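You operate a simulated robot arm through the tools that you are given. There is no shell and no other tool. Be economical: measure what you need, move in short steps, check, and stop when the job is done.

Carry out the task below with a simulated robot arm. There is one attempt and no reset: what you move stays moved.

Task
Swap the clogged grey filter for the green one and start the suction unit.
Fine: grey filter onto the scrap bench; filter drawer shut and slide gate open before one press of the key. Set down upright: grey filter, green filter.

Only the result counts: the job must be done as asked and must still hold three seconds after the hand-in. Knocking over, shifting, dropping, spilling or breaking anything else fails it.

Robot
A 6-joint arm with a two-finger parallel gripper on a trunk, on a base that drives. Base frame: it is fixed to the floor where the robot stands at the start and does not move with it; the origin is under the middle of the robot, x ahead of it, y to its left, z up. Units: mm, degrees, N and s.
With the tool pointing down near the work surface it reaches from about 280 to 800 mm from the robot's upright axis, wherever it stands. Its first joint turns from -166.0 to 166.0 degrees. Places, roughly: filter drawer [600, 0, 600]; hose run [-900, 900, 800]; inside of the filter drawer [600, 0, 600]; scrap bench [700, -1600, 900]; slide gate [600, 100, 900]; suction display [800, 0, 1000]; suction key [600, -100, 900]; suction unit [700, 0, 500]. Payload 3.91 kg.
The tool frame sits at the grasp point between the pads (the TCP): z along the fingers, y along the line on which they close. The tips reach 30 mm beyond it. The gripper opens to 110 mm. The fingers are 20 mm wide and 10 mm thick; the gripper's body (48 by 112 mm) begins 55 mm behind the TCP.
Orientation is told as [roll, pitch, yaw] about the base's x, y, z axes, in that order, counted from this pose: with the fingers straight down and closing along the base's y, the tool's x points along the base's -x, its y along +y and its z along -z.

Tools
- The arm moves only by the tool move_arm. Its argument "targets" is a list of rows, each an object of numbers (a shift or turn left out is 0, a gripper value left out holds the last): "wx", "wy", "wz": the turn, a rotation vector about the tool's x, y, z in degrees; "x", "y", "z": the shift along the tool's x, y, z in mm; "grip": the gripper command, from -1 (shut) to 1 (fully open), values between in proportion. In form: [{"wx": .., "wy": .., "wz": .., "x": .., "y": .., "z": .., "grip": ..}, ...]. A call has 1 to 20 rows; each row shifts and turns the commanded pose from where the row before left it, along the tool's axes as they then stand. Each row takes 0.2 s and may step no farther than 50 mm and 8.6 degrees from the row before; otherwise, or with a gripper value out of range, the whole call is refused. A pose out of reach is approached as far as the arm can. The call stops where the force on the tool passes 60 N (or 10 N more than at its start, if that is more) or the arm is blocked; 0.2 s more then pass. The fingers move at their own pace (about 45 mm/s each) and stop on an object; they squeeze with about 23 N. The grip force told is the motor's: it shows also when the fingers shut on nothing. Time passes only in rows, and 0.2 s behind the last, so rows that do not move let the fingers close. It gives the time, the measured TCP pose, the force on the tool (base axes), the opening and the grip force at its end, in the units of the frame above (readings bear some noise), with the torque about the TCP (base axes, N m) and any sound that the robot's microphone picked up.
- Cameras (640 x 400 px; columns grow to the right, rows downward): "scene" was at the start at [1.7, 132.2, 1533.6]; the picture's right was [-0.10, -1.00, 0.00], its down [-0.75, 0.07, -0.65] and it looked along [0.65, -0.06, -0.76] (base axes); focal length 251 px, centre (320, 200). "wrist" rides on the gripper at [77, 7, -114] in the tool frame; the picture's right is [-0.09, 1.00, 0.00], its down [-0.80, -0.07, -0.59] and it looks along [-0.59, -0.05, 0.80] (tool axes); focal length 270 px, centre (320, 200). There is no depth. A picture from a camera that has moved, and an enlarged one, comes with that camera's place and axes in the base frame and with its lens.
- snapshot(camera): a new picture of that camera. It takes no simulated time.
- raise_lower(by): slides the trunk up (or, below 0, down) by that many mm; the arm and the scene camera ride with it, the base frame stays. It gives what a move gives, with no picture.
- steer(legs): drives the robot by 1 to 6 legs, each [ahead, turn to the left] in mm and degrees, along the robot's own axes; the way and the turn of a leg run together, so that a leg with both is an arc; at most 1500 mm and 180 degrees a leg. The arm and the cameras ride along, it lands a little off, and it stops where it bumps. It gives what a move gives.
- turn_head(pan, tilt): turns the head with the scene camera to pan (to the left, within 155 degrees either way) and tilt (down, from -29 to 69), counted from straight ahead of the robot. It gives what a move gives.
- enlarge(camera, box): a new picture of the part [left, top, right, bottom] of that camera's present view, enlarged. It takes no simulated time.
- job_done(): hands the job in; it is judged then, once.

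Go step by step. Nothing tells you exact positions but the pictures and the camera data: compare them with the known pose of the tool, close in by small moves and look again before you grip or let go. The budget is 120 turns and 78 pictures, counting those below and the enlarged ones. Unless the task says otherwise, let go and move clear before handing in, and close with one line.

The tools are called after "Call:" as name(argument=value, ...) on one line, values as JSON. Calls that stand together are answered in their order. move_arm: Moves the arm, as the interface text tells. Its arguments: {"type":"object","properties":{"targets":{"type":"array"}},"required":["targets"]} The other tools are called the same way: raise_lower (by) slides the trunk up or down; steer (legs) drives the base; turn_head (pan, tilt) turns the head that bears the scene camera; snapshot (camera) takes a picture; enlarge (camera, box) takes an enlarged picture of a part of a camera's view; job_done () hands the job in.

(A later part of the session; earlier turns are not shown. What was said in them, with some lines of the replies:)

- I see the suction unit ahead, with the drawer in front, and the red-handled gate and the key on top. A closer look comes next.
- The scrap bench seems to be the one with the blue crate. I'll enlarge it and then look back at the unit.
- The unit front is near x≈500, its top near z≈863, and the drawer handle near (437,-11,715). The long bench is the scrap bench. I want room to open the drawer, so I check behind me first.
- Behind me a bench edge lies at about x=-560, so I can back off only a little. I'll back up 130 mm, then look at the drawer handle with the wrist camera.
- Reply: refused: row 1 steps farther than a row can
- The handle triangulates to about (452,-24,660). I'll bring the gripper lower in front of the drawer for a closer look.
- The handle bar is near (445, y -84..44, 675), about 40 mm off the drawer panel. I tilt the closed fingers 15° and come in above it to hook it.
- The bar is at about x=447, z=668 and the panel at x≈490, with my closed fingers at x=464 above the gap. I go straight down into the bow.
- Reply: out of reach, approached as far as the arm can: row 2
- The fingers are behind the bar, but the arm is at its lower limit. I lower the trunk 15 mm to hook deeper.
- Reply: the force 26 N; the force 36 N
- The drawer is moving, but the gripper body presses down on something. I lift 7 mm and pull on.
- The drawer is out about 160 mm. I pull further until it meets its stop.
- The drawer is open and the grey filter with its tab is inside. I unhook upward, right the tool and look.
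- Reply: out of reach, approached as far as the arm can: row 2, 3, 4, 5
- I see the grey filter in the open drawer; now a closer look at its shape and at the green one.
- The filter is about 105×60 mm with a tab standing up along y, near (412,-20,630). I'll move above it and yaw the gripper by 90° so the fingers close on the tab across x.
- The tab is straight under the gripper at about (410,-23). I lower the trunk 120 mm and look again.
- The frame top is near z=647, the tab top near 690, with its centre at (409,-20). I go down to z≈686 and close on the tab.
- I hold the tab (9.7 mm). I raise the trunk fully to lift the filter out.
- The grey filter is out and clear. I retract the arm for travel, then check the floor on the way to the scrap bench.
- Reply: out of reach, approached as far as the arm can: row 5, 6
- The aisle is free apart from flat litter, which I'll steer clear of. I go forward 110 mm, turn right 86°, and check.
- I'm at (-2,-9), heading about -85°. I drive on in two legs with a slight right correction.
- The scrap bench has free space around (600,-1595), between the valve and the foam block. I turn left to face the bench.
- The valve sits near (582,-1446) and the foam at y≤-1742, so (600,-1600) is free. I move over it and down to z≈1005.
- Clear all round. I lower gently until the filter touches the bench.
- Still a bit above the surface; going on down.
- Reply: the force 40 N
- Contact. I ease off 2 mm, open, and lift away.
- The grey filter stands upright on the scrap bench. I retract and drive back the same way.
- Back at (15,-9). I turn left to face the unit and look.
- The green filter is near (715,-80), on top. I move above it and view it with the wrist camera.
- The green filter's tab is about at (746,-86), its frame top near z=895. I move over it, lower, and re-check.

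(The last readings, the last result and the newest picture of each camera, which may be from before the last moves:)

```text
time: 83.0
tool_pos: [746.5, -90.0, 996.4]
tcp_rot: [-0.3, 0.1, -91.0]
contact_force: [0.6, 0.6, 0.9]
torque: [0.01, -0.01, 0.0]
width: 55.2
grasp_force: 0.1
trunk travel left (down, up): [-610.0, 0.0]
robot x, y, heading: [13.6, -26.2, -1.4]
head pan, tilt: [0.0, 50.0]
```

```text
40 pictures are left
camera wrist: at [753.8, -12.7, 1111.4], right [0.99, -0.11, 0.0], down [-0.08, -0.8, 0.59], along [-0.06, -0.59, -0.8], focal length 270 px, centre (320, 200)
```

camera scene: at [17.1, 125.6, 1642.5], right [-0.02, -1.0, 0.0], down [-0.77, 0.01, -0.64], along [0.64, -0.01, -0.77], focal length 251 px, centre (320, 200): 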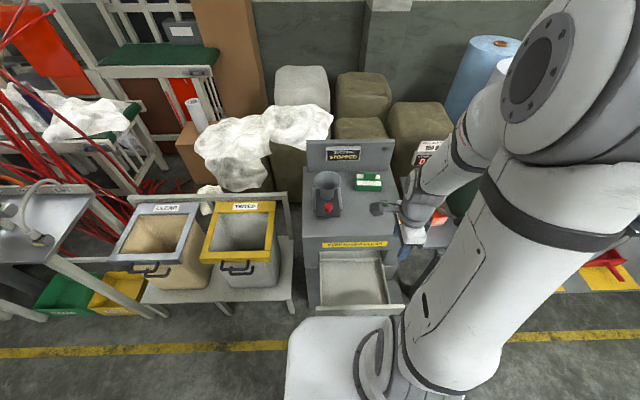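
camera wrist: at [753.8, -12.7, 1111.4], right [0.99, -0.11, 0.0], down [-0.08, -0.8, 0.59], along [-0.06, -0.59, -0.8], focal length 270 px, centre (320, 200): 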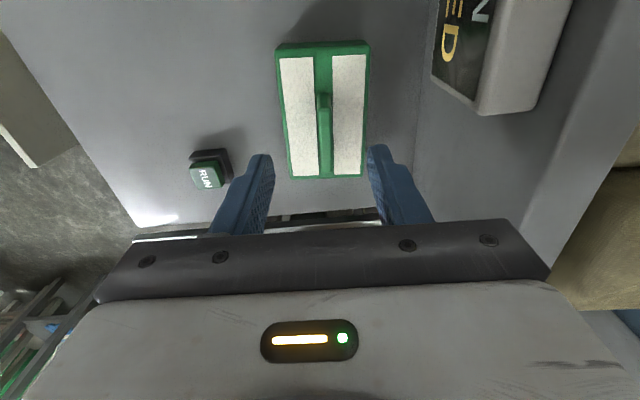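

The tab is centred at (750,-88), the frame top near 890. I descend to z≈931 and close.

Call:
move_arm(targets=[{"y": 3, "x": 1, "z": 25}, {"z": 25}, {"z": 15.5}, {"grip": -1}, {}, {}, {}, {}])

Call:
snapshot(camera="wrist")

```text
time: 84.8
tool_pos: [749.7, -88.3, 928.6]
tcp_rot: [0.0, 0.0, -91.0]
contact_force: [-0.8, -1.0, -0.3]
torque: [0.02, -0.05, 0.01]
width: 10.0
grasp_force: 23.2
trunk travel left (down, up): [-610.0, 0.0]
robot x, y, heading: [10.8, -27.3, -1.1]
head pan, tilt: [0.0, 50.0]
```

```text
39 pictures are left
camera wrist: at [757.1, -11.5, 1045.5], right [0.99, -0.11, 0.0], down [-0.08, -0.8, 0.59], along [-0.06, -0.59, -0.8], focal length 270 px, centre (320, 200)
```

wrist: 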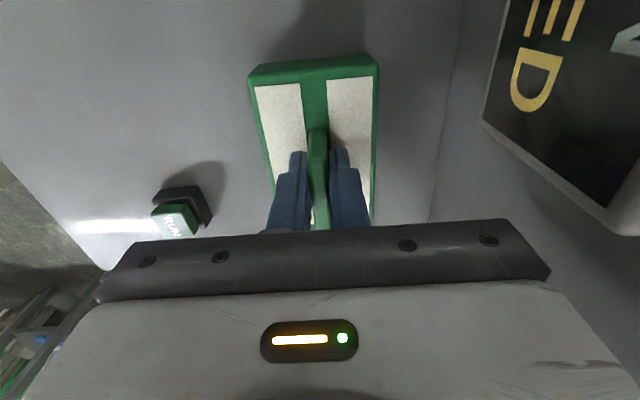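

I hold the green tab. I lift it and carry it back over the open drawer.

Call:
move_arm(targets=[{"z": -45}, {"z": -45}, {"y": -42, "x": 8.2}, {"y": -42, "x": 8.2}, {"y": -42, "x": 8.2}, {"y": -42, "x": 8.2}, {"y": -42, "x": 8.2}, {"y": -42, "x": 8.2}, {"y": -42, "x": 8.2}, {"y": -42, "x": 8.2}, {"wz": -1}, {}])

Call:
snapshot(camera="wrist")

Call:
snapshot(camera="scene")

```text
time: 87.5
tool_pos: [413.4, -15.7, 1022.8]
tcp_rot: [0.0, 0.0, -89.9]
contact_force: [-0.5, 0.4, -1.0]
torque: [-0.01, 0.03, 0.01]
width: 9.8
grasp_force: 23.5
trunk travel left (down, up): [-610.0, 0.0]
robot x, y, heading: [12.6, -25.2, -0.7]
head pan, tilt: [0.0, 50.0]
```

```text
38 pictures are left
camera wrist: at [419.4, 60.9, 1137.8], right [1.0, -0.09, 0.0], down [-0.07, -0.8, 0.59], along [-0.05, -0.59, -0.8], focal length 270 px, centre (320, 200)
```

wrist: 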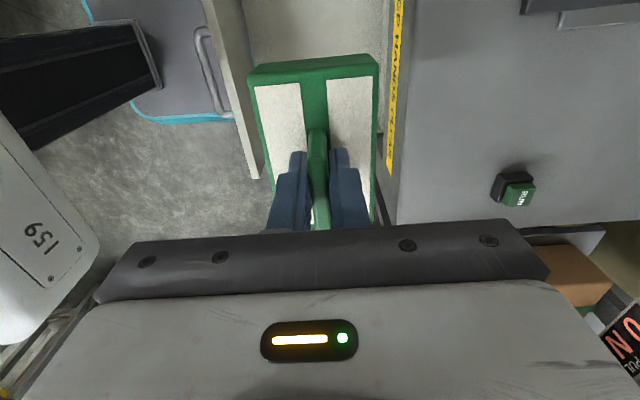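

```text
37 pictures are left
camera scene: at [17.4, 124.6, 1642.6], right [-0.02, -1.0, 0.0], down [-0.77, 0.01, -0.64], along [0.64, -0.01, -0.77], focal length 251 px, centre (320, 200)
```

scene: 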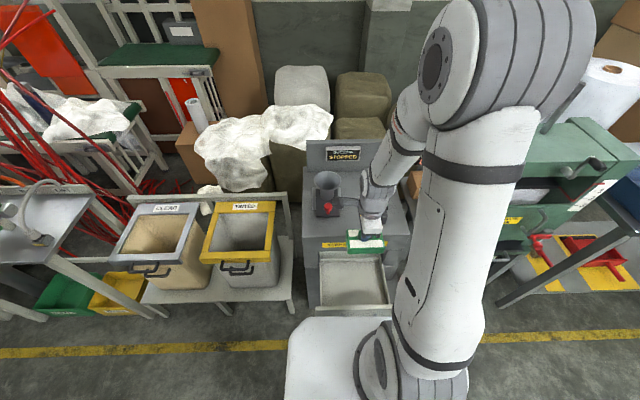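

The filter is aligned over the drawer where the grey one was. I lower the trunk by 245 mm.

Call:
raise_lower(by=-245)

Call:
snapshot(camera="wrist")

```text
time: 90.0
tool_pos: [413.3, -16.1, 776.4]
tcp_rot: [0.0, 0.1, -89.9]
contact_force: [-0.3, -0.3, -0.5]
torque: [0.03, 0.03, 0.03]
width: 9.4
grasp_force: 23.0
trunk travel left (down, up): [-365.0, 245.0]
robot x, y, heading: [12.9, -25.6, -1.2]
head pan, tilt: [0.0, 50.0]
```

```text
36 pictures are left
camera wrist: at [419.7, 60.9, 892.7], right [1.0, -0.09, 0.0], down [-0.07, -0.8, 0.59], along [-0.05, -0.59, -0.8], focal length 270 px, centre (320, 200)
```

wrist: 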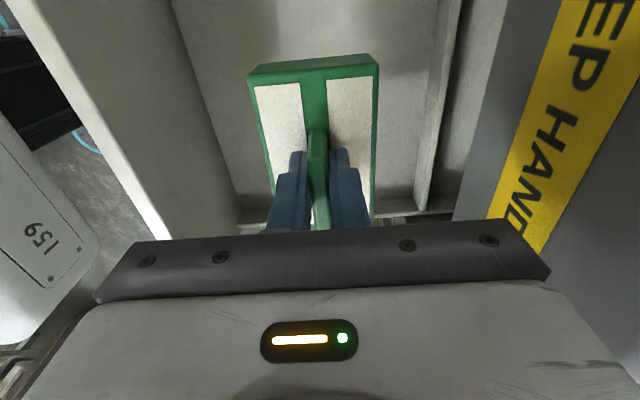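

Well inside the drawer outline. I lower the rest, gently at the end.

Call:
move_arm(targets=[{"y": -3, "z": 25}, {"z": 25}, {"z": 22}, {"z": 6}, {"z": 3}, {"z": 3}, {}])

```text
time: 91.6
tool_pos: [409.9, -15.9, 692.9]
tcp_rot: [-0.2, 0.0, -90.0]
contact_force: [-0.5, -0.2, -0.2]
torque: [0.03, -0.05, 0.03]
width: 9.7
grasp_force: 22.8
trunk travel left (down, up): [-365.0, 245.0]
robot x, y, heading: [13.0, -25.1, -1.1]
head pan, tilt: [0.0, 50.0]
```

Call:
move_arm(targets=[{"z": 2.5}, {"z": 2.5}, {"z": 2}, {}])

```text
time: 92.6
tool_pos: [408.7, -15.2, 684.1]
tcp_rot: [-0.2, 0.0, -90.0]
contact_force: [0.4, 0.1, -1.9]
torque: [-0.02, -0.04, -0.01]
width: 9.9
grasp_force: 23.4
trunk travel left (down, up): [-365.0, 245.0]
robot x, y, heading: [15.4, -20.0, -1.2]
head pan, tilt: [0.0, 50.0]
```

Call:
move_arm(targets=[{"z": 2}, {"z": 2}, {"z": 2}, {}])

```text
time: 93.6
tool_pos: [410.3, -15.2, 680.1]
tcp_rot: [0.0, 0.0, -90.0]
contact_force: [1.5, -0.8, 21.0]
torque: [-0.02, -0.01, 0.01]
width: 9.6
grasp_force: 22.8
trunk travel left (down, up): [-365.0, 245.0]
robot x, y, heading: [10.1, -26.9, -1.5]
head pan, tilt: [0.0, 50.0]
```

It sits on the drawer floor. I ease off, release and lift clear.

Call:
move_arm(targets=[{"z": -1}, {}, {"grip": 0}, {}, {}, {}, {"z": -25}, {"z": -40}, {"z": -40}, {}])

Call:
snapshot(camera="wrist")

```text
time: 95.8
tool_pos: [410.5, -18.2, 786.9]
tcp_rot: [-0.1, 0.0, -90.0]
contact_force: [-0.1, 0.0, 0.2]
torque: [0.01, 0.04, -0.01]
width: 55.1
grasp_force: 0.1
trunk travel left (down, up): [-365.0, 245.0]
robot x, y, heading: [17.3, -28.7, -0.9]
head pan, tilt: [0.0, 50.0]
```

```text
35 pictures are left
camera wrist: at [416.8, 58.8, 903.6], right [1.0, -0.09, 0.0], down [-0.07, -0.8, 0.59], along [-0.05, -0.59, -0.8], focal length 270 px, centre (320, 200)
```

wrist: 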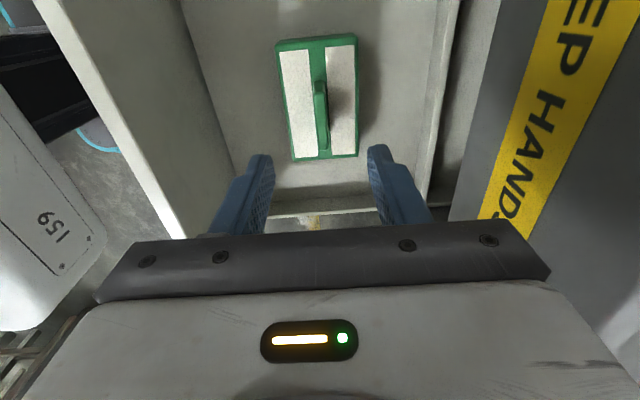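

The green filter stands upright in the drawer. Now I rise, back off 150 mm, turn the gripper back to yaw 0, shut it and tilt it to push the drawer closed.

Call:
move_arm(targets=[{"z": -45}, {"z": -45}, {"grip": -1}, {}])

Call:
steer(legs=[[-150, 1]])

Call:
move_arm(targets=[{"wz": -8.2}, {"wz": -8.2}, {"wz": -8.2}, {"wz": -8.2}, {"wz": -8.2}, {"wz": -8.2}, {"wz": -8.2}, {"wz": -8.2}, {"wz": -8.2}, {"wz": -8.2}, {"wz": -8}, {"x": 45}, {"wy": -7.5}, {"wy": -7.5}, {"wy": -7.5}, {"wy": -7.5}, {}])

Call:
snapshot(camera="wrist")

```text
time: 96.8
tool_pos: [414.4, -17.1, 875.9]
tcp_rot: [0.0, 0.0, -90.0]
contact_force: [-0.5, 0.3, -1.0]
torque: [0.0, 0.02, 0.0]
width: 1.9
grasp_force: 0.1
trunk travel left (down, up): [-365.0, 245.0]
robot x, y, heading: [15.4, -27.4, -1.2]
head pan, tilt: [0.0, 50.0]
```

```text
time: 98.2
tool_pos: [263.9, -8.2, 876.5]
tcp_rot: [-0.1, 0.0, -89.0]
contact_force: [-0.1, -0.3, 0.2]
torque: [0.01, 0.03, -0.02]
width: 0.0
grasp_force: 23.3
trunk travel left (down, up): [-365.0, 245.0]
robot x, y, heading: [-137.5, -25.0, -0.3]
head pan, tilt: [0.0, 50.0]
```

```text
time: 101.8
tool_pos: [278.3, -5.3, 912.4]
tcp_rot: [0.0, -30.0, 1.1]
contact_force: [0.6, 0.2, 0.3]
torque: [-0.03, 0.02, -0.01]
width: 0.0
grasp_force: 23.2
out of reach, approached as far as the arm can: row 14, 15, 16
trunk travel left (down, up): [-365.0, 245.0]
robot x, y, heading: [-136.0, -23.7, -0.3]
head pan, tilt: [0.0, 50.0]
```

```text
34 pictures are left
camera wrist: at [153.9, 0.3, 975.4], right [0.06, 1.0, 0.04], down [0.4, -0.06, 0.92], along [0.92, -0.04, -0.4], focal length 270 px, centre (320, 200)
```

wrist: 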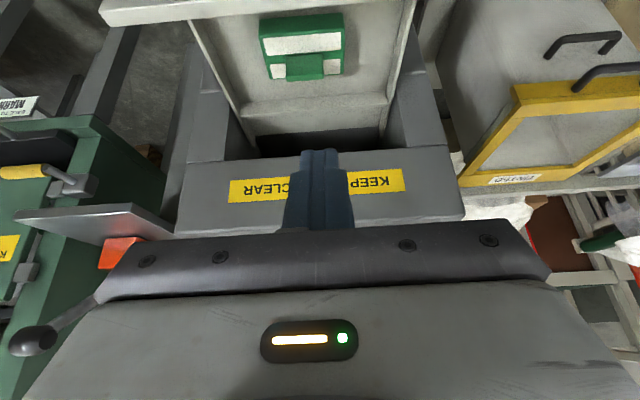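

The tilt is at the arm's limit here. Instead I'll push on the handle bar with upright closed fingers: first right the tool and draw back.

Call:
move_arm(targets=[{"wy": 7.5}, {"wy": 7.5}, {"wy": 7.5}, {"wy": 7.5}, {}])

```text
time: 103.0
tool_pos: [279.9, -3.7, 912.6]
tcp_rot: [0.0, 0.2, 1.0]
contact_force: [0.0, 0.9, 0.3]
torque: [0.02, 0.03, -0.01]
width: 0.1
grasp_force: 23.1
trunk travel left (down, up): [-365.0, 245.0]
robot x, y, heading: [-134.3, -25.2, 0.1]
head pan, tilt: [0.0, 50.0]
```

Call:
move_arm(targets=[{"z": 35}, {"z": 40}, {"x": 30, "y": -7}, {"x": 30, "y": -7}, {"x": 30}, {}])

Call:
snapshot(camera="wrist")

```text
time: 104.4
tool_pos: [199.9, -20.9, 838.8]
tcp_rot: [0.0, 0.2, 1.1]
contact_force: [-0.6, -0.6, -0.5]
torque: [-0.02, 0.0, -0.04]
width: 0.0
grasp_force: 23.0
out of reach, approached as far as the arm can: row 5
trunk travel left (down, up): [-365.0, 245.0]
robot x, y, heading: [-139.2, -24.3, -0.1]
head pan, tilt: [0.0, 50.0]
```

```text
33 pictures are left
camera wrist: at [120.6, -15.7, 956.3], right [0.07, 1.0, 0.0], down [0.8, -0.06, 0.59], along [0.59, -0.04, -0.81], focal length 270 px, centre (320, 200)
```

wrist: 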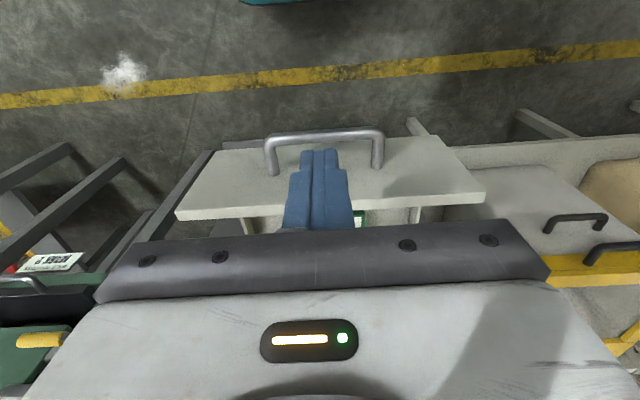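

The bar is at x≈241 and my fingers' front at x≈210, clear ahead of it. I lower the trunk by 165 mm.

Call:
raise_lower(by=-165)

Call:
snapshot(camera="wrist")

```text
time: 106.2
tool_pos: [198.8, -21.1, 675.0]
tcp_rot: [0.0, 0.1, 1.1]
contact_force: [0.0, 0.5, -0.5]
torque: [0.03, 0.0, 0.0]
width: 0.0
grasp_force: 22.8
trunk travel left (down, up): [-200.0, 410.0]
robot x, y, heading: [-135.4, -26.5, -0.3]
head pan, tilt: [0.0, 50.0]
```

```text
32 pictures are left
camera wrist: at [121.0, -15.7, 791.3], right [0.07, 1.0, 0.0], down [0.8, -0.06, 0.59], along [0.59, -0.04, -0.81], focal length 270 px, centre (320, 200)
```

wrist: 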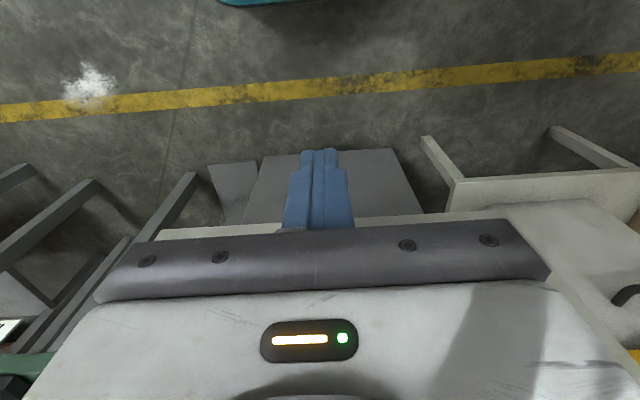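

The fingers are in front of the bar. I push the drawer inward slowly.

Call:
move_arm(targets=[{"x": -10}, {"x": -10}, {"x": -10}, {"x": -12}, {"x": -14}, {"x": -14}, {"x": -14}, {"x": -14}, {"x": -14}, {"x": -14}, {"x": -14}, {"x": -14}, {"x": -14}, {"x": -14}, {"x": -12}, {"x": -8}, {}])

Call:
snapshot(camera="scene")

```text
time: 109.8
tool_pos: [401.2, -17.0, 674.8]
tcp_rot: [0.1, 0.1, 1.0]
contact_force: [-0.1, 0.2, 0.2]
torque: [-0.01, -0.01, -0.04]
width: 0.1
grasp_force: 22.7
trunk travel left (down, up): [-200.0, 410.0]
robot x, y, heading: [-134.6, -24.6, -0.3]
head pan, tilt: [0.0, 50.0]
```

```text
31 pictures are left
camera scene: at [-134.6, 127.5, 1232.6], right [0.0, -1.0, 0.0], down [-0.77, 0.0, -0.64], along [0.64, 0.0, -0.77], focal length 251 px, centre (320, 200)
```

scene: 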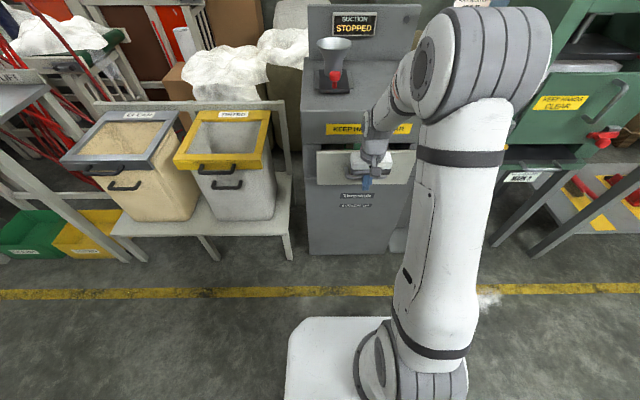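

Nearly shut. I push the last stretch until it meets resistance.

Call:
move_arm(targets=[{"x": -8}, {"x": -8}, {"x": -5}, {"x": -5}, {"x": -4}, {"x": -4}, {"x": -4}, {"x": -4}, {"x": -4}, {}])

Call:
enlarge(camera="scene", box=[290, 90, 430, 230])

```text
time: 111.2
tool_pos: [424.9, -16.9, 673.4]
tcp_rot: [0.0, 1.4, 1.0]
contact_force: [-22.2, 0.5, 8.9]
torque: [-0.07, -0.26, -0.17]
width: 0.0
grasp_force: 23.3
trunk travel left (down, up): [-200.0, 410.0]
robot x, y, heading: [-138.4, -22.5, -0.2]
head pan, tilt: [0.0, 50.0]
stopped in row 7: the force on the tool passed its limit at 64 N (the readings are from after the stop); the commanded pose is now the measured one
```

```text
2.86 times, centred on (360, 160) of scene
camera zoom: at [-137.5, 127.5, 1232.7], right [0.0, -1.0, 0.0], down [-0.76, 0.0, -0.64], along [0.64, 0.0, -0.76], focal length 717 px, centre (206, 314)
```

zoom: 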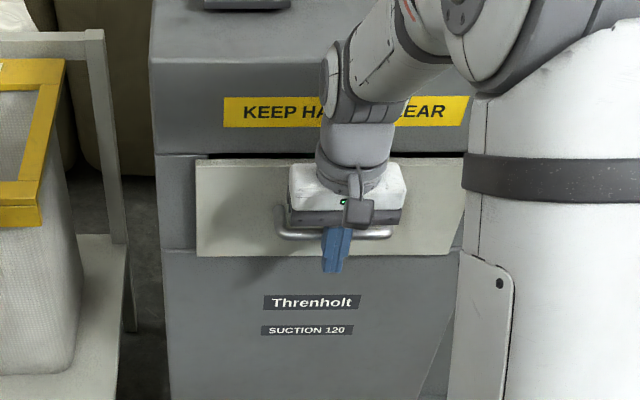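

It stopped at 64 N, likely at its end. I back off, rise, and compare with the earlier wrist view from the same pose.

Call:
move_arm(targets=[{"x": 30}, {"x": 20, "z": -30}, {"z": -30}, {"z": -30}, {"wy": -7.5}, {"wy": -7.5}, {"x": -29, "z": 7.5}, {"x": -29, "z": 7.5}, {"x": -29, "z": 7.5}, {}])

Call:
snapshot(camera="wrist")

```text
time: 113.5
tool_pos: [468.4, -17.7, 761.0]
tcp_rot: [0.0, -13.4, 1.0]
contact_force: [-20.3, -1.2, -1.8]
torque: [0.07, 0.55, -0.01]
width: 0.2
grasp_force: 23.0
trunk travel left (down, up): [-200.0, 410.0]
robot x, y, heading: [-138.0, -24.0, -0.1]
head pan, tilt: [0.0, 50.0]
```

```text
29 pictures are left
camera wrist: at [365.6, -13.0, 855.7], right [0.07, 1.0, 0.02], down [0.64, -0.06, 0.77], along [0.76, -0.04, -0.64], focal length 270 px, centre (320, 200)
```

wrist: 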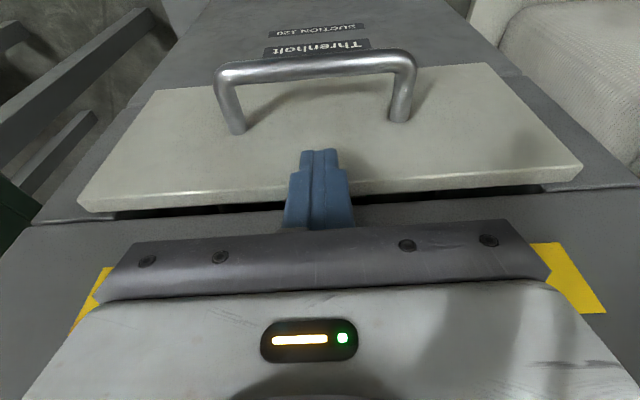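

The drawer matches its original closed position. Now I back off, rise and look at the slide gate from above.

Call:
move_arm(targets=[{"x": 29, "z": -7.5}, {"x": 29, "z": -7.5}, {"wy": 7.5}, {"wy": 6}, {}])

Call:
raise_lower(by=360)

Call:
move_arm(targets=[{"x": -30, "y": 25}, {"x": -30, "y": 25}, {"x": -30, "y": 25}, {"x": -20}, {}])

Call:
snapshot(camera="wrist")

```text
time: 114.7
tool_pos: [410.2, -18.5, 762.6]
tcp_rot: [0.0, -0.3, 1.1]
contact_force: [-0.3, 0.7, -0.1]
torque: [-0.02, -0.03, 0.0]
width: 0.0
grasp_force: 22.5
trunk travel left (down, up): [-200.0, 410.0]
robot x, y, heading: [-136.8, -25.5, -0.1]
head pan, tilt: [0.0, 50.0]
```

```text
time: 118.2
tool_pos: [407.9, -17.5, 1123.0]
tcp_rot: [0.0, -0.3, 0.9]
contact_force: [-0.5, 0.8, 0.3]
torque: [0.01, -0.01, 0.0]
width: 0.0
grasp_force: 23.2
trunk travel left (down, up): [-560.0, 50.0]
robot x, y, heading: [-136.3, -23.6, -0.1]
head pan, tilt: [0.0, 50.0]
```

```text
time: 119.3
tool_pos: [517.3, 59.5, 1123.6]
tcp_rot: [0.0, -0.2, 1.0]
contact_force: [0.1, 0.5, -0.2]
torque: [-0.01, -0.03, 0.01]
width: 0.1
grasp_force: 23.1
trunk travel left (down, up): [-560.0, 50.0]
robot x, y, heading: [-134.5, -23.9, -0.1]
head pan, tilt: [0.0, 50.0]
```

```text
28 pictures are left
camera wrist: at [439.1, 64.5, 1239.6], right [0.07, 1.0, 0.0], down [0.8, -0.06, 0.6], along [0.6, -0.04, -0.8], focal length 270 px, centre (320, 200)
```

wrist: 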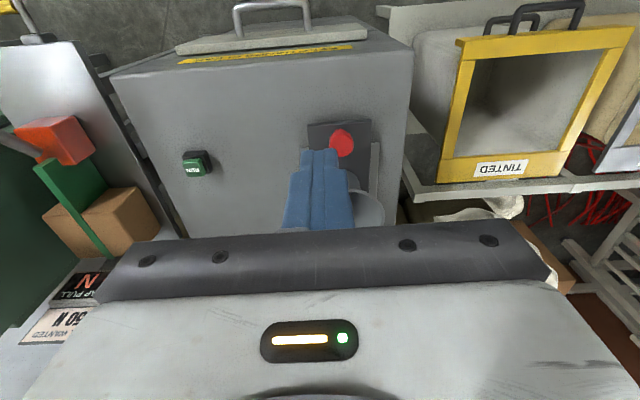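

The red gate knob is near (597,84,905). I shift aside and lower for an unobstructed look.

Call:
move_arm(targets=[{"x": 10, "y": 35, "z": 25}, {"x": 10, "y": 35, "z": 25}, {"z": 30, "y": 10}, {}])

Call:
enlarge(camera="wrist", box=[170, 90, 330, 240])

Call:
enlarge(camera="scene", box=[290, 60, 430, 200])

```text
time: 120.3
tool_pos: [495.8, 141.6, 1043.2]
tcp_rot: [0.0, -0.3, 1.0]
contact_force: [-0.2, -0.1, -0.6]
torque: [-0.02, -0.04, 0.0]
width: 0.1
grasp_force: 22.4
trunk travel left (down, up): [-560.0, 50.0]
robot x, y, heading: [-134.7, -24.8, -0.1]
head pan, tilt: [0.0, 50.0]
```

```text
2.67 times, centred on (250, 165) of wrist
camera zoom: at [417.2, 146.2, 1159.3], right [0.07, 1.0, 0.0], down [0.8, -0.06, 0.6], along [0.6, -0.04, -0.8], focal length 721 px, centre (507, 293)
```

zoom: 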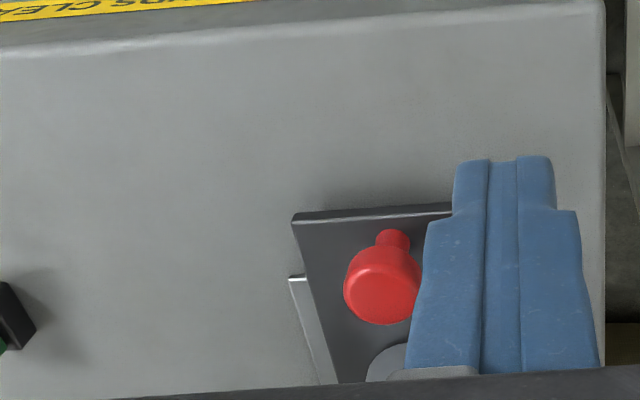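

```text
2.86 times, centred on (360, 130) of scene
camera zoom: at [-135.0, 127.6, 1592.6], right [0.0, -1.0, 0.0], down [-0.77, 0.0, -0.64], along [0.64, 0.0, -0.77], focal length 717 px, centre (206, 400)
```

zoom: 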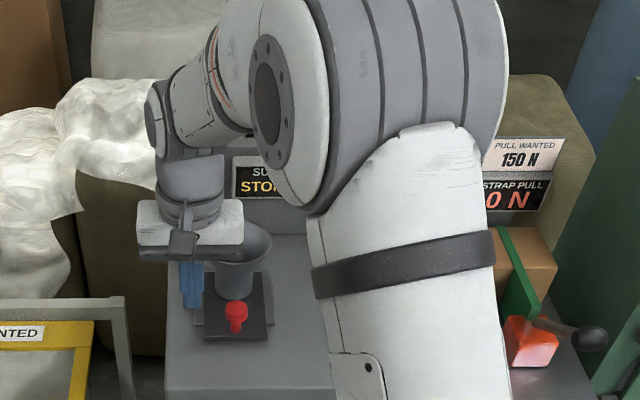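

The knob head lies at (590,83,918), ~32 mm across; the funnel rim is at x≥619, z≈962. I open, move over the knob and lower partway to check.

Call:
move_arm(targets=[{"x": -32, "y": -20, "grip": 0.1}, {"x": -32, "y": -20}, {"x": -30, "y": -17}, {"z": 30}, {"z": 30}, {}])

Call:
snapshot(camera="wrist")

Call:
snapshot(camera="scene")

```text
time: 121.8
tool_pos: [592.2, 84.9, 984.2]
tcp_rot: [0.1, -0.3, 1.0]
contact_force: [0.4, -0.1, 0.0]
torque: [-0.02, -0.01, 0.0]
width: 60.4
grasp_force: 0.0
trunk travel left (down, up): [-560.0, 50.0]
robot x, y, heading: [-138.9, -27.1, -0.2]
head pan, tilt: [0.0, 50.0]
```

```text
25 pictures are left
camera wrist: at [514.0, 89.3, 1100.0], right [0.07, 1.0, 0.0], down [0.8, -0.06, 0.6], along [0.6, -0.04, -0.8], focal length 270 px, centre (320, 200)
```

wrist: 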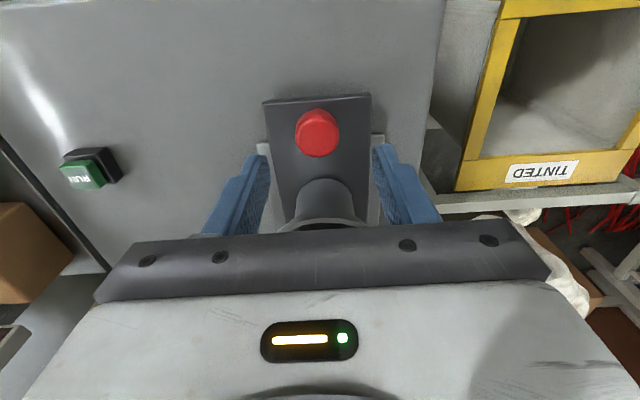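

```text
24 pictures are left
camera scene: at [-134.9, 127.5, 1592.6], right [0.0, -1.0, 0.0], down [-0.77, 0.0, -0.64], along [0.64, 0.0, -0.77], focal length 251 px, centre (320, 200)
```

scene: 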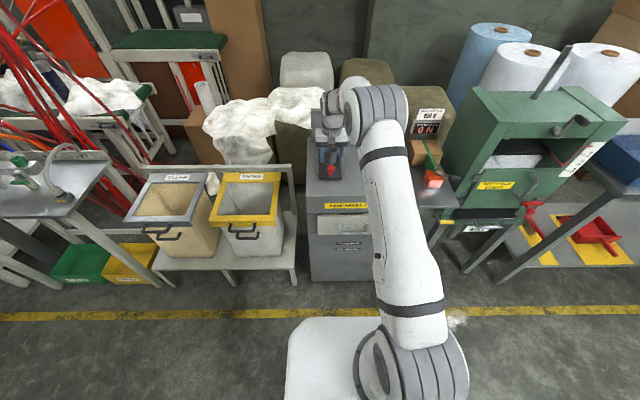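

The knob is centred between the fingers. I go down 68 mm and close.

Call:
move_arm(targets=[{"z": 25}, {"z": 25}, {"z": 10}, {"z": 8}, {"grip": -1}, {}, {}, {}])

Call:
snapshot(camera="wrist")

```text
time: 123.5
tool_pos: [593.1, 82.1, 916.2]
tcp_rot: [-0.1, -0.3, 1.0]
contact_force: [-1.4, -15.8, -1.2]
torque: [-0.24, -0.02, -0.02]
width: 31.0
grasp_force: 45.0
trunk travel left (down, up): [-560.0, 50.0]
robot x, y, heading: [-138.0, -23.1, -0.1]
head pan, tilt: [0.0, 50.0]
```

```text
23 pictures are left
camera wrist: at [514.7, 87.2, 1031.9], right [0.07, 1.0, 0.0], down [0.8, -0.06, 0.6], along [0.6, -0.04, -0.8], focal length 270 px, centre (320, 200)
```

wrist: 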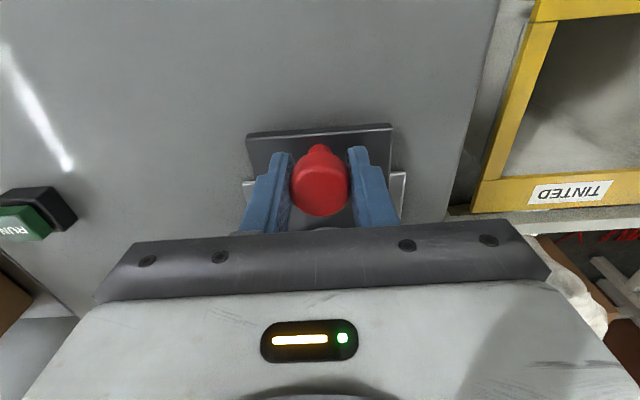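

Gripped (31 mm). I relax sideways slightly and pull the gate towards me.

Call:
move_arm(targets=[{"y": -1.5}, {"x": 8}, {"x": 8}, {"x": 8}, {"x": 8}, {"x": 8}, {}])

Call:
snapshot(camera="wrist")

```text
time: 125.2
tool_pos: [551.2, 81.5, 915.7]
tcp_rot: [0.0, -0.2, 0.9]
contact_force: [0.1, 0.0, -2.5]
torque: [0.08, -0.32, 0.08]
width: 31.1
grasp_force: 45.2
trunk travel left (down, up): [-560.0, 50.0]
robot x, y, heading: [-136.1, -25.9, 0.1]
head pan, tilt: [0.0, 50.0]
```

```text
22 pictures are left
camera wrist: at [473.5, 86.7, 1031.9], right [0.07, 1.0, 0.0], down [0.8, -0.06, 0.6], along [0.6, -0.04, -0.8], focal length 270 px, centre (320, 200)
```

wrist: 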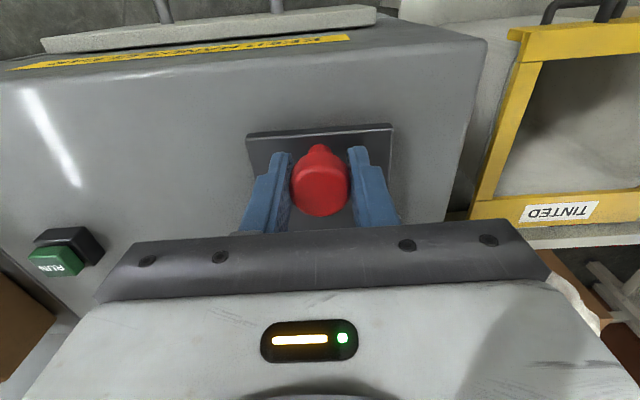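

The gate slides with me. I pull on to its stop.

Call:
move_arm(targets=[{"x": 8}, {"x": 8}, {"x": 8}, {"x": 8}, {"x": 8}, {"x": 8}, {"x": 8}, {}])

Call:
snapshot(camera="scene")

```text
time: 127.0
tool_pos: [494.8, 80.4, 915.2]
tcp_rot: [0.0, -0.3, 1.0]
contact_force: [-0.5, -0.7, -0.2]
torque: [-0.01, -0.01, -0.02]
width: 0.0
grasp_force: 37.7
trunk travel left (down, up): [-560.0, 50.0]
robot x, y, heading: [-136.6, -24.7, -0.0]
head pan, tilt: [0.0, 50.0]
```

```text
21 pictures are left
camera scene: at [-135.7, 127.6, 1592.6], right [0.0, -1.0, 0.0], down [-0.77, 0.0, -0.64], along [0.64, 0.0, -0.77], focal length 251 px, centre (320, 200)
```

scene: 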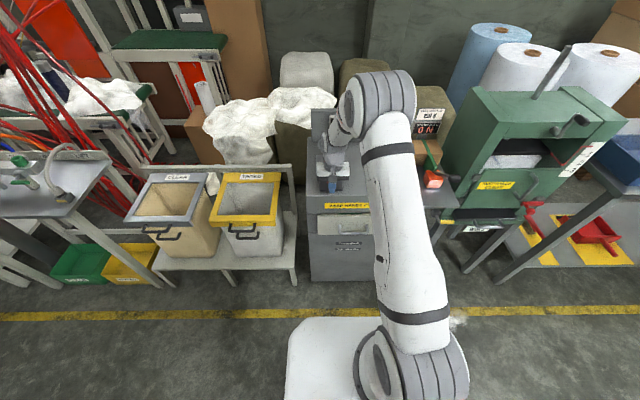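

The fingers slipped off at the gate's stop, leaving the knob. I rise and look at the gate and display.

Call:
move_arm(targets=[{"z": -40}, {"z": -40}, {"z": -40, "y": 20}, {"y": 30}, {"y": 30}, {}])

Call:
snapshot(camera="wrist")

```text
time: 128.3
tool_pos: [493.9, 162.1, 1035.5]
tcp_rot: [0.0, -0.3, 0.9]
contact_force: [0.9, 0.5, -0.1]
torque: [-0.03, -0.01, 0.0]
width: 0.0
grasp_force: 38.0
trunk travel left (down, up): [-560.0, 50.0]
robot x, y, heading: [-140.2, -22.2, -0.1]
head pan, tilt: [0.0, 50.0]
```

```text
20 pictures are left
camera wrist: at [416.0, 166.5, 1151.7], right [0.07, 1.0, 0.0], down [0.8, -0.06, 0.6], along [0.6, -0.04, -0.8], focal length 270 px, centre (320, 200)
```

wrist: 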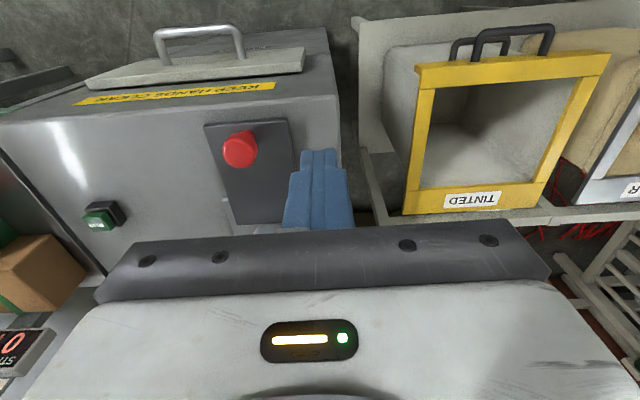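

The knob now sits at about (527,81), 65 mm out. To be sure it is fully open, I'll hook behind the knob with shut fingers and pull lightly.

Call:
move_arm(targets=[{"x": -27, "y": -27, "grip": -1}, {"x": -27, "y": -27}, {"x": -27, "y": -26}, {"z": 40}, {"z": 40}, {"z": 38}, {}])

Call:
snapshot(camera="wrist")

```text
time: 129.9
tool_pos: [579.4, 83.1, 915.8]
tcp_rot: [0.1, -0.3, 0.9]
contact_force: [-0.4, -0.1, 0.3]
torque: [0.01, 0.02, 0.02]
width: 0.0
grasp_force: 37.8
trunk travel left (down, up): [-560.0, 50.0]
robot x, y, heading: [-137.4, -22.4, -0.0]
head pan, tilt: [0.0, 50.0]
```

```text
19 pictures are left
camera wrist: at [500.8, 88.2, 1032.3], right [0.07, 1.0, 0.0], down [0.8, -0.06, 0.6], along [0.6, -0.04, -0.8], focal length 270 px, centre (320, 200)
```

wrist: 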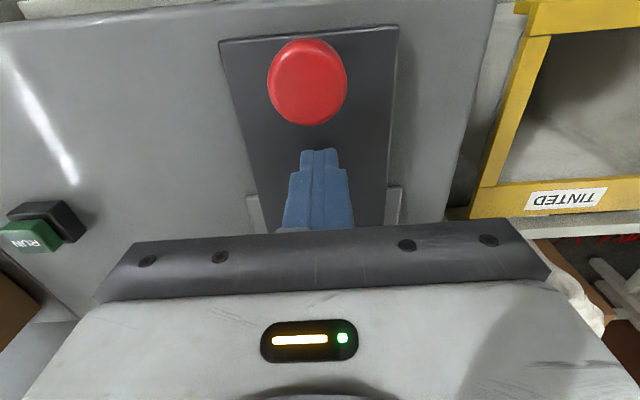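

Call:
move_arm(targets=[{"x": 10}, {"x": 8}, {"x": 5}, {"x": 4}, {"x": 4}, {"x": 4}, {"x": 4}, {"x": 4}])

```text
time: 131.8
tool_pos: [549.0, 81.4, 922.1]
tcp_rot: [0.1, -1.9, 1.0]
contact_force: [24.4, 1.3, -4.4]
torque: [0.09, -0.41, 0.01]
width: 0.0
grasp_force: 37.2
trunk travel left (down, up): [-560.0, 50.0]
robot x, y, heading: [-136.6, -24.8, -0.2]
head pan, tilt: [0.0, 50.0]
stopped in row 8: the force on the tool passed its limit at 62 N (the readings are from after the stop); the commanded pose is now the measured one
```

Hard stop: the gate is fully open. Now I release, rise and go above the RUN key at about (631,-135).

Call:
move_arm(targets=[{"x": -12}, {"z": -40, "wy": 1.6}, {"z": -40}, {"z": -40}, {"y": -45}, {"y": -45}, {"y": -45}, {"y": -45}, {"y": -37, "x": -30}, {"x": -20}, {}])

Call:
snapshot(camera="wrist")

```text
time: 134.2
tool_pos: [608.4, -134.1, 1040.9]
tcp_rot: [0.3, 0.1, 0.9]
contact_force: [1.0, -0.5, 0.0]
torque: [0.01, -0.02, 0.03]
width: 0.0
grasp_force: 38.0
trunk travel left (down, up): [-560.0, 50.0]
robot x, y, heading: [-133.3, -22.9, -0.3]
head pan, tilt: [0.0, 50.0]
```

```text
18 pictures are left
camera wrist: at [530.1, -129.5, 1157.1], right [0.07, 1.0, 0.0], down [0.8, -0.06, 0.59], along [0.59, -0.04, -0.81], focal length 270 px, centre (320, 200)
```

wrist: 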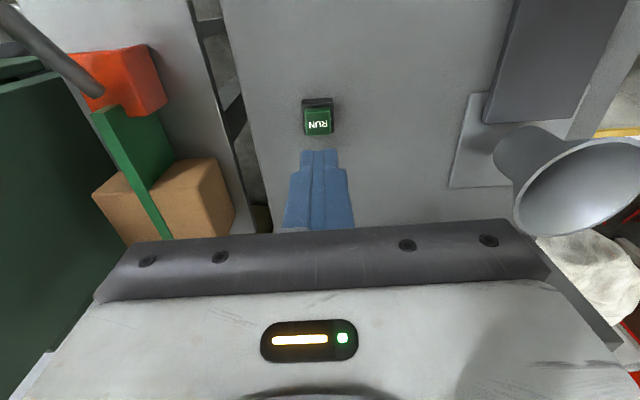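

The key is at about (628,-138,890). I align over it and descend partway.

Call:
move_arm(targets=[{"x": -20, "y": -3, "z": 30}, {"z": 40}, {"z": 20}, {}])

Call:
snapshot(camera="wrist")

```text
time: 135.2
tool_pos: [628.3, -137.6, 951.7]
tcp_rot: [0.2, 0.1, 0.9]
contact_force: [0.6, -0.3, -0.3]
torque: [-0.02, 0.03, -0.01]
width: 0.1
grasp_force: 38.0
trunk travel left (down, up): [-560.0, 50.0]
robot x, y, heading: [-133.9, -24.4, -0.4]
head pan, tilt: [0.0, 50.0]
```

```text
17 pictures are left
camera wrist: at [550.7, -132.6, 1067.0], right [0.07, 1.0, 0.0], down [0.8, -0.06, 0.59], along [0.59, -0.04, -0.8], focal length 270 px, centre (320, 200)
```

wrist: 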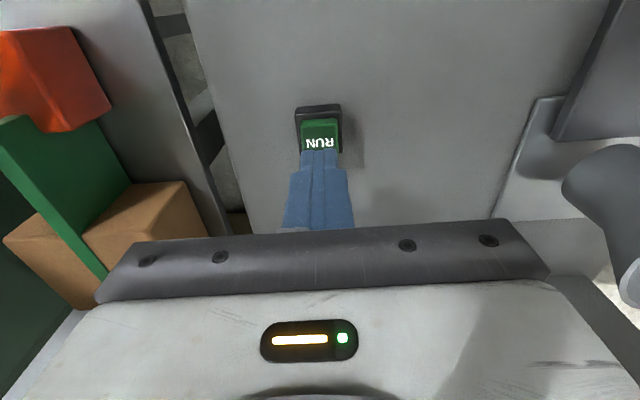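

Aligned over the key. I press down in small steps.

Call:
move_arm(targets=[{"z": 15}, {"z": 5}, {"z": 4}, {"z": 3}, {"z": 3}, {"z": 3}])

```text
time: 136.6
tool_pos: [629.1, -137.6, 918.4]
tcp_rot: [0.2, 0.0, 1.0]
contact_force: [0.1, 0.3, 0.4]
torque: [-0.02, -0.01, 0.01]
width: 0.0
grasp_force: 38.3
trunk travel left (down, up): [-560.0, 50.0]
robot x, y, heading: [-133.3, -25.2, -0.3]
head pan, tilt: [0.0, 50.0]
```

Call:
move_arm(targets=[{"z": 2}, {"z": 2}, {"z": 2}, {"z": 2}])

```text
time: 137.6
tool_pos: [627.4, -136.6, 912.5]
tcp_rot: [0.0, -0.2, 1.0]
contact_force: [3.5, 4.1, 14.2]
torque: [0.11, -0.11, 0.05]
width: 0.3
grasp_force: 37.9
trunk travel left (down, up): [-560.0, 50.0]
robot x, y, heading: [-139.0, -22.9, -0.4]
head pan, tilt: [0.0, 50.0]
heard: click
```

A click was heard. I lift off, draw clear and read the display.

Call:
move_arm(targets=[{"z": -15}, {"z": -40}, {"z": -40}, {"z": -40}, {"x": 45}, {"x": 45}, {"x": 45}, {}])

Call:
snapshot(camera="scene")

Call:
enlarge(camera="scene", box=[290, 80, 430, 260])

```text
time: 139.4
tool_pos: [494.8, -140.6, 1047.2]
tcp_rot: [0.3, 0.1, 0.9]
contact_force: [0.3, -0.4, 0.4]
torque: [0.01, -0.03, -0.03]
width: 0.1
grasp_force: 37.5
trunk travel left (down, up): [-560.0, 50.0]
robot x, y, heading: [-135.3, -20.9, -0.4]
head pan, tilt: [0.0, 50.0]
```

```text
16 pictures are left
camera scene: at [-133.9, 127.4, 1592.6], right [0.0, -1.0, 0.0], down [-0.77, 0.0, -0.64], along [0.64, 0.0, -0.77], focal length 251 px, centre (320, 200)
```

scene: 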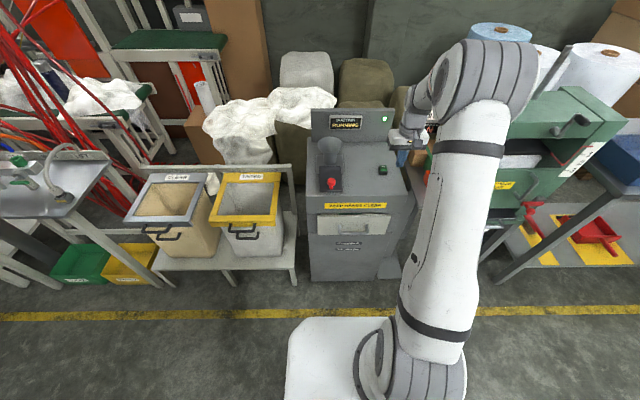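

```text
2.22 times, centred on (360, 170) of scene
camera zoom: at [-133.9, 127.4, 1592.6], right [0.0, -1.0, 0.0], down [-0.77, 0.0, -0.64], along [0.64, 0.0, -0.77], focal length 558 px, centre (231, 267)
```

zoom: 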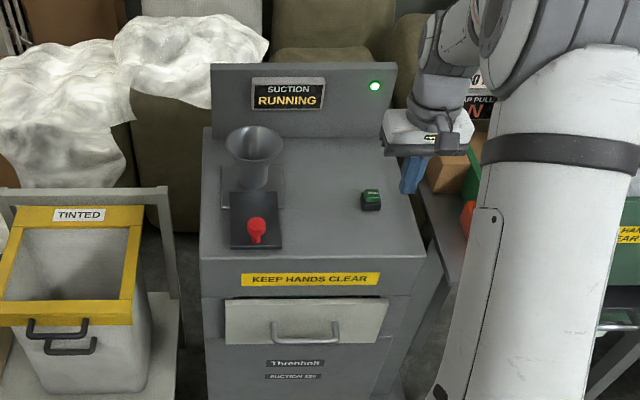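

The display reads "SUCTION RUNNING" with a green lamp. The drawer is shut, the gate is open and the arm is clear, so I hand in.

Call:
job_done()

```text
The job is handed in.
```

The suction unit is running: the grey filter stands upright on the scrap bench, the green one is in the shut drawer, the gate is open, and I pressed the key once.
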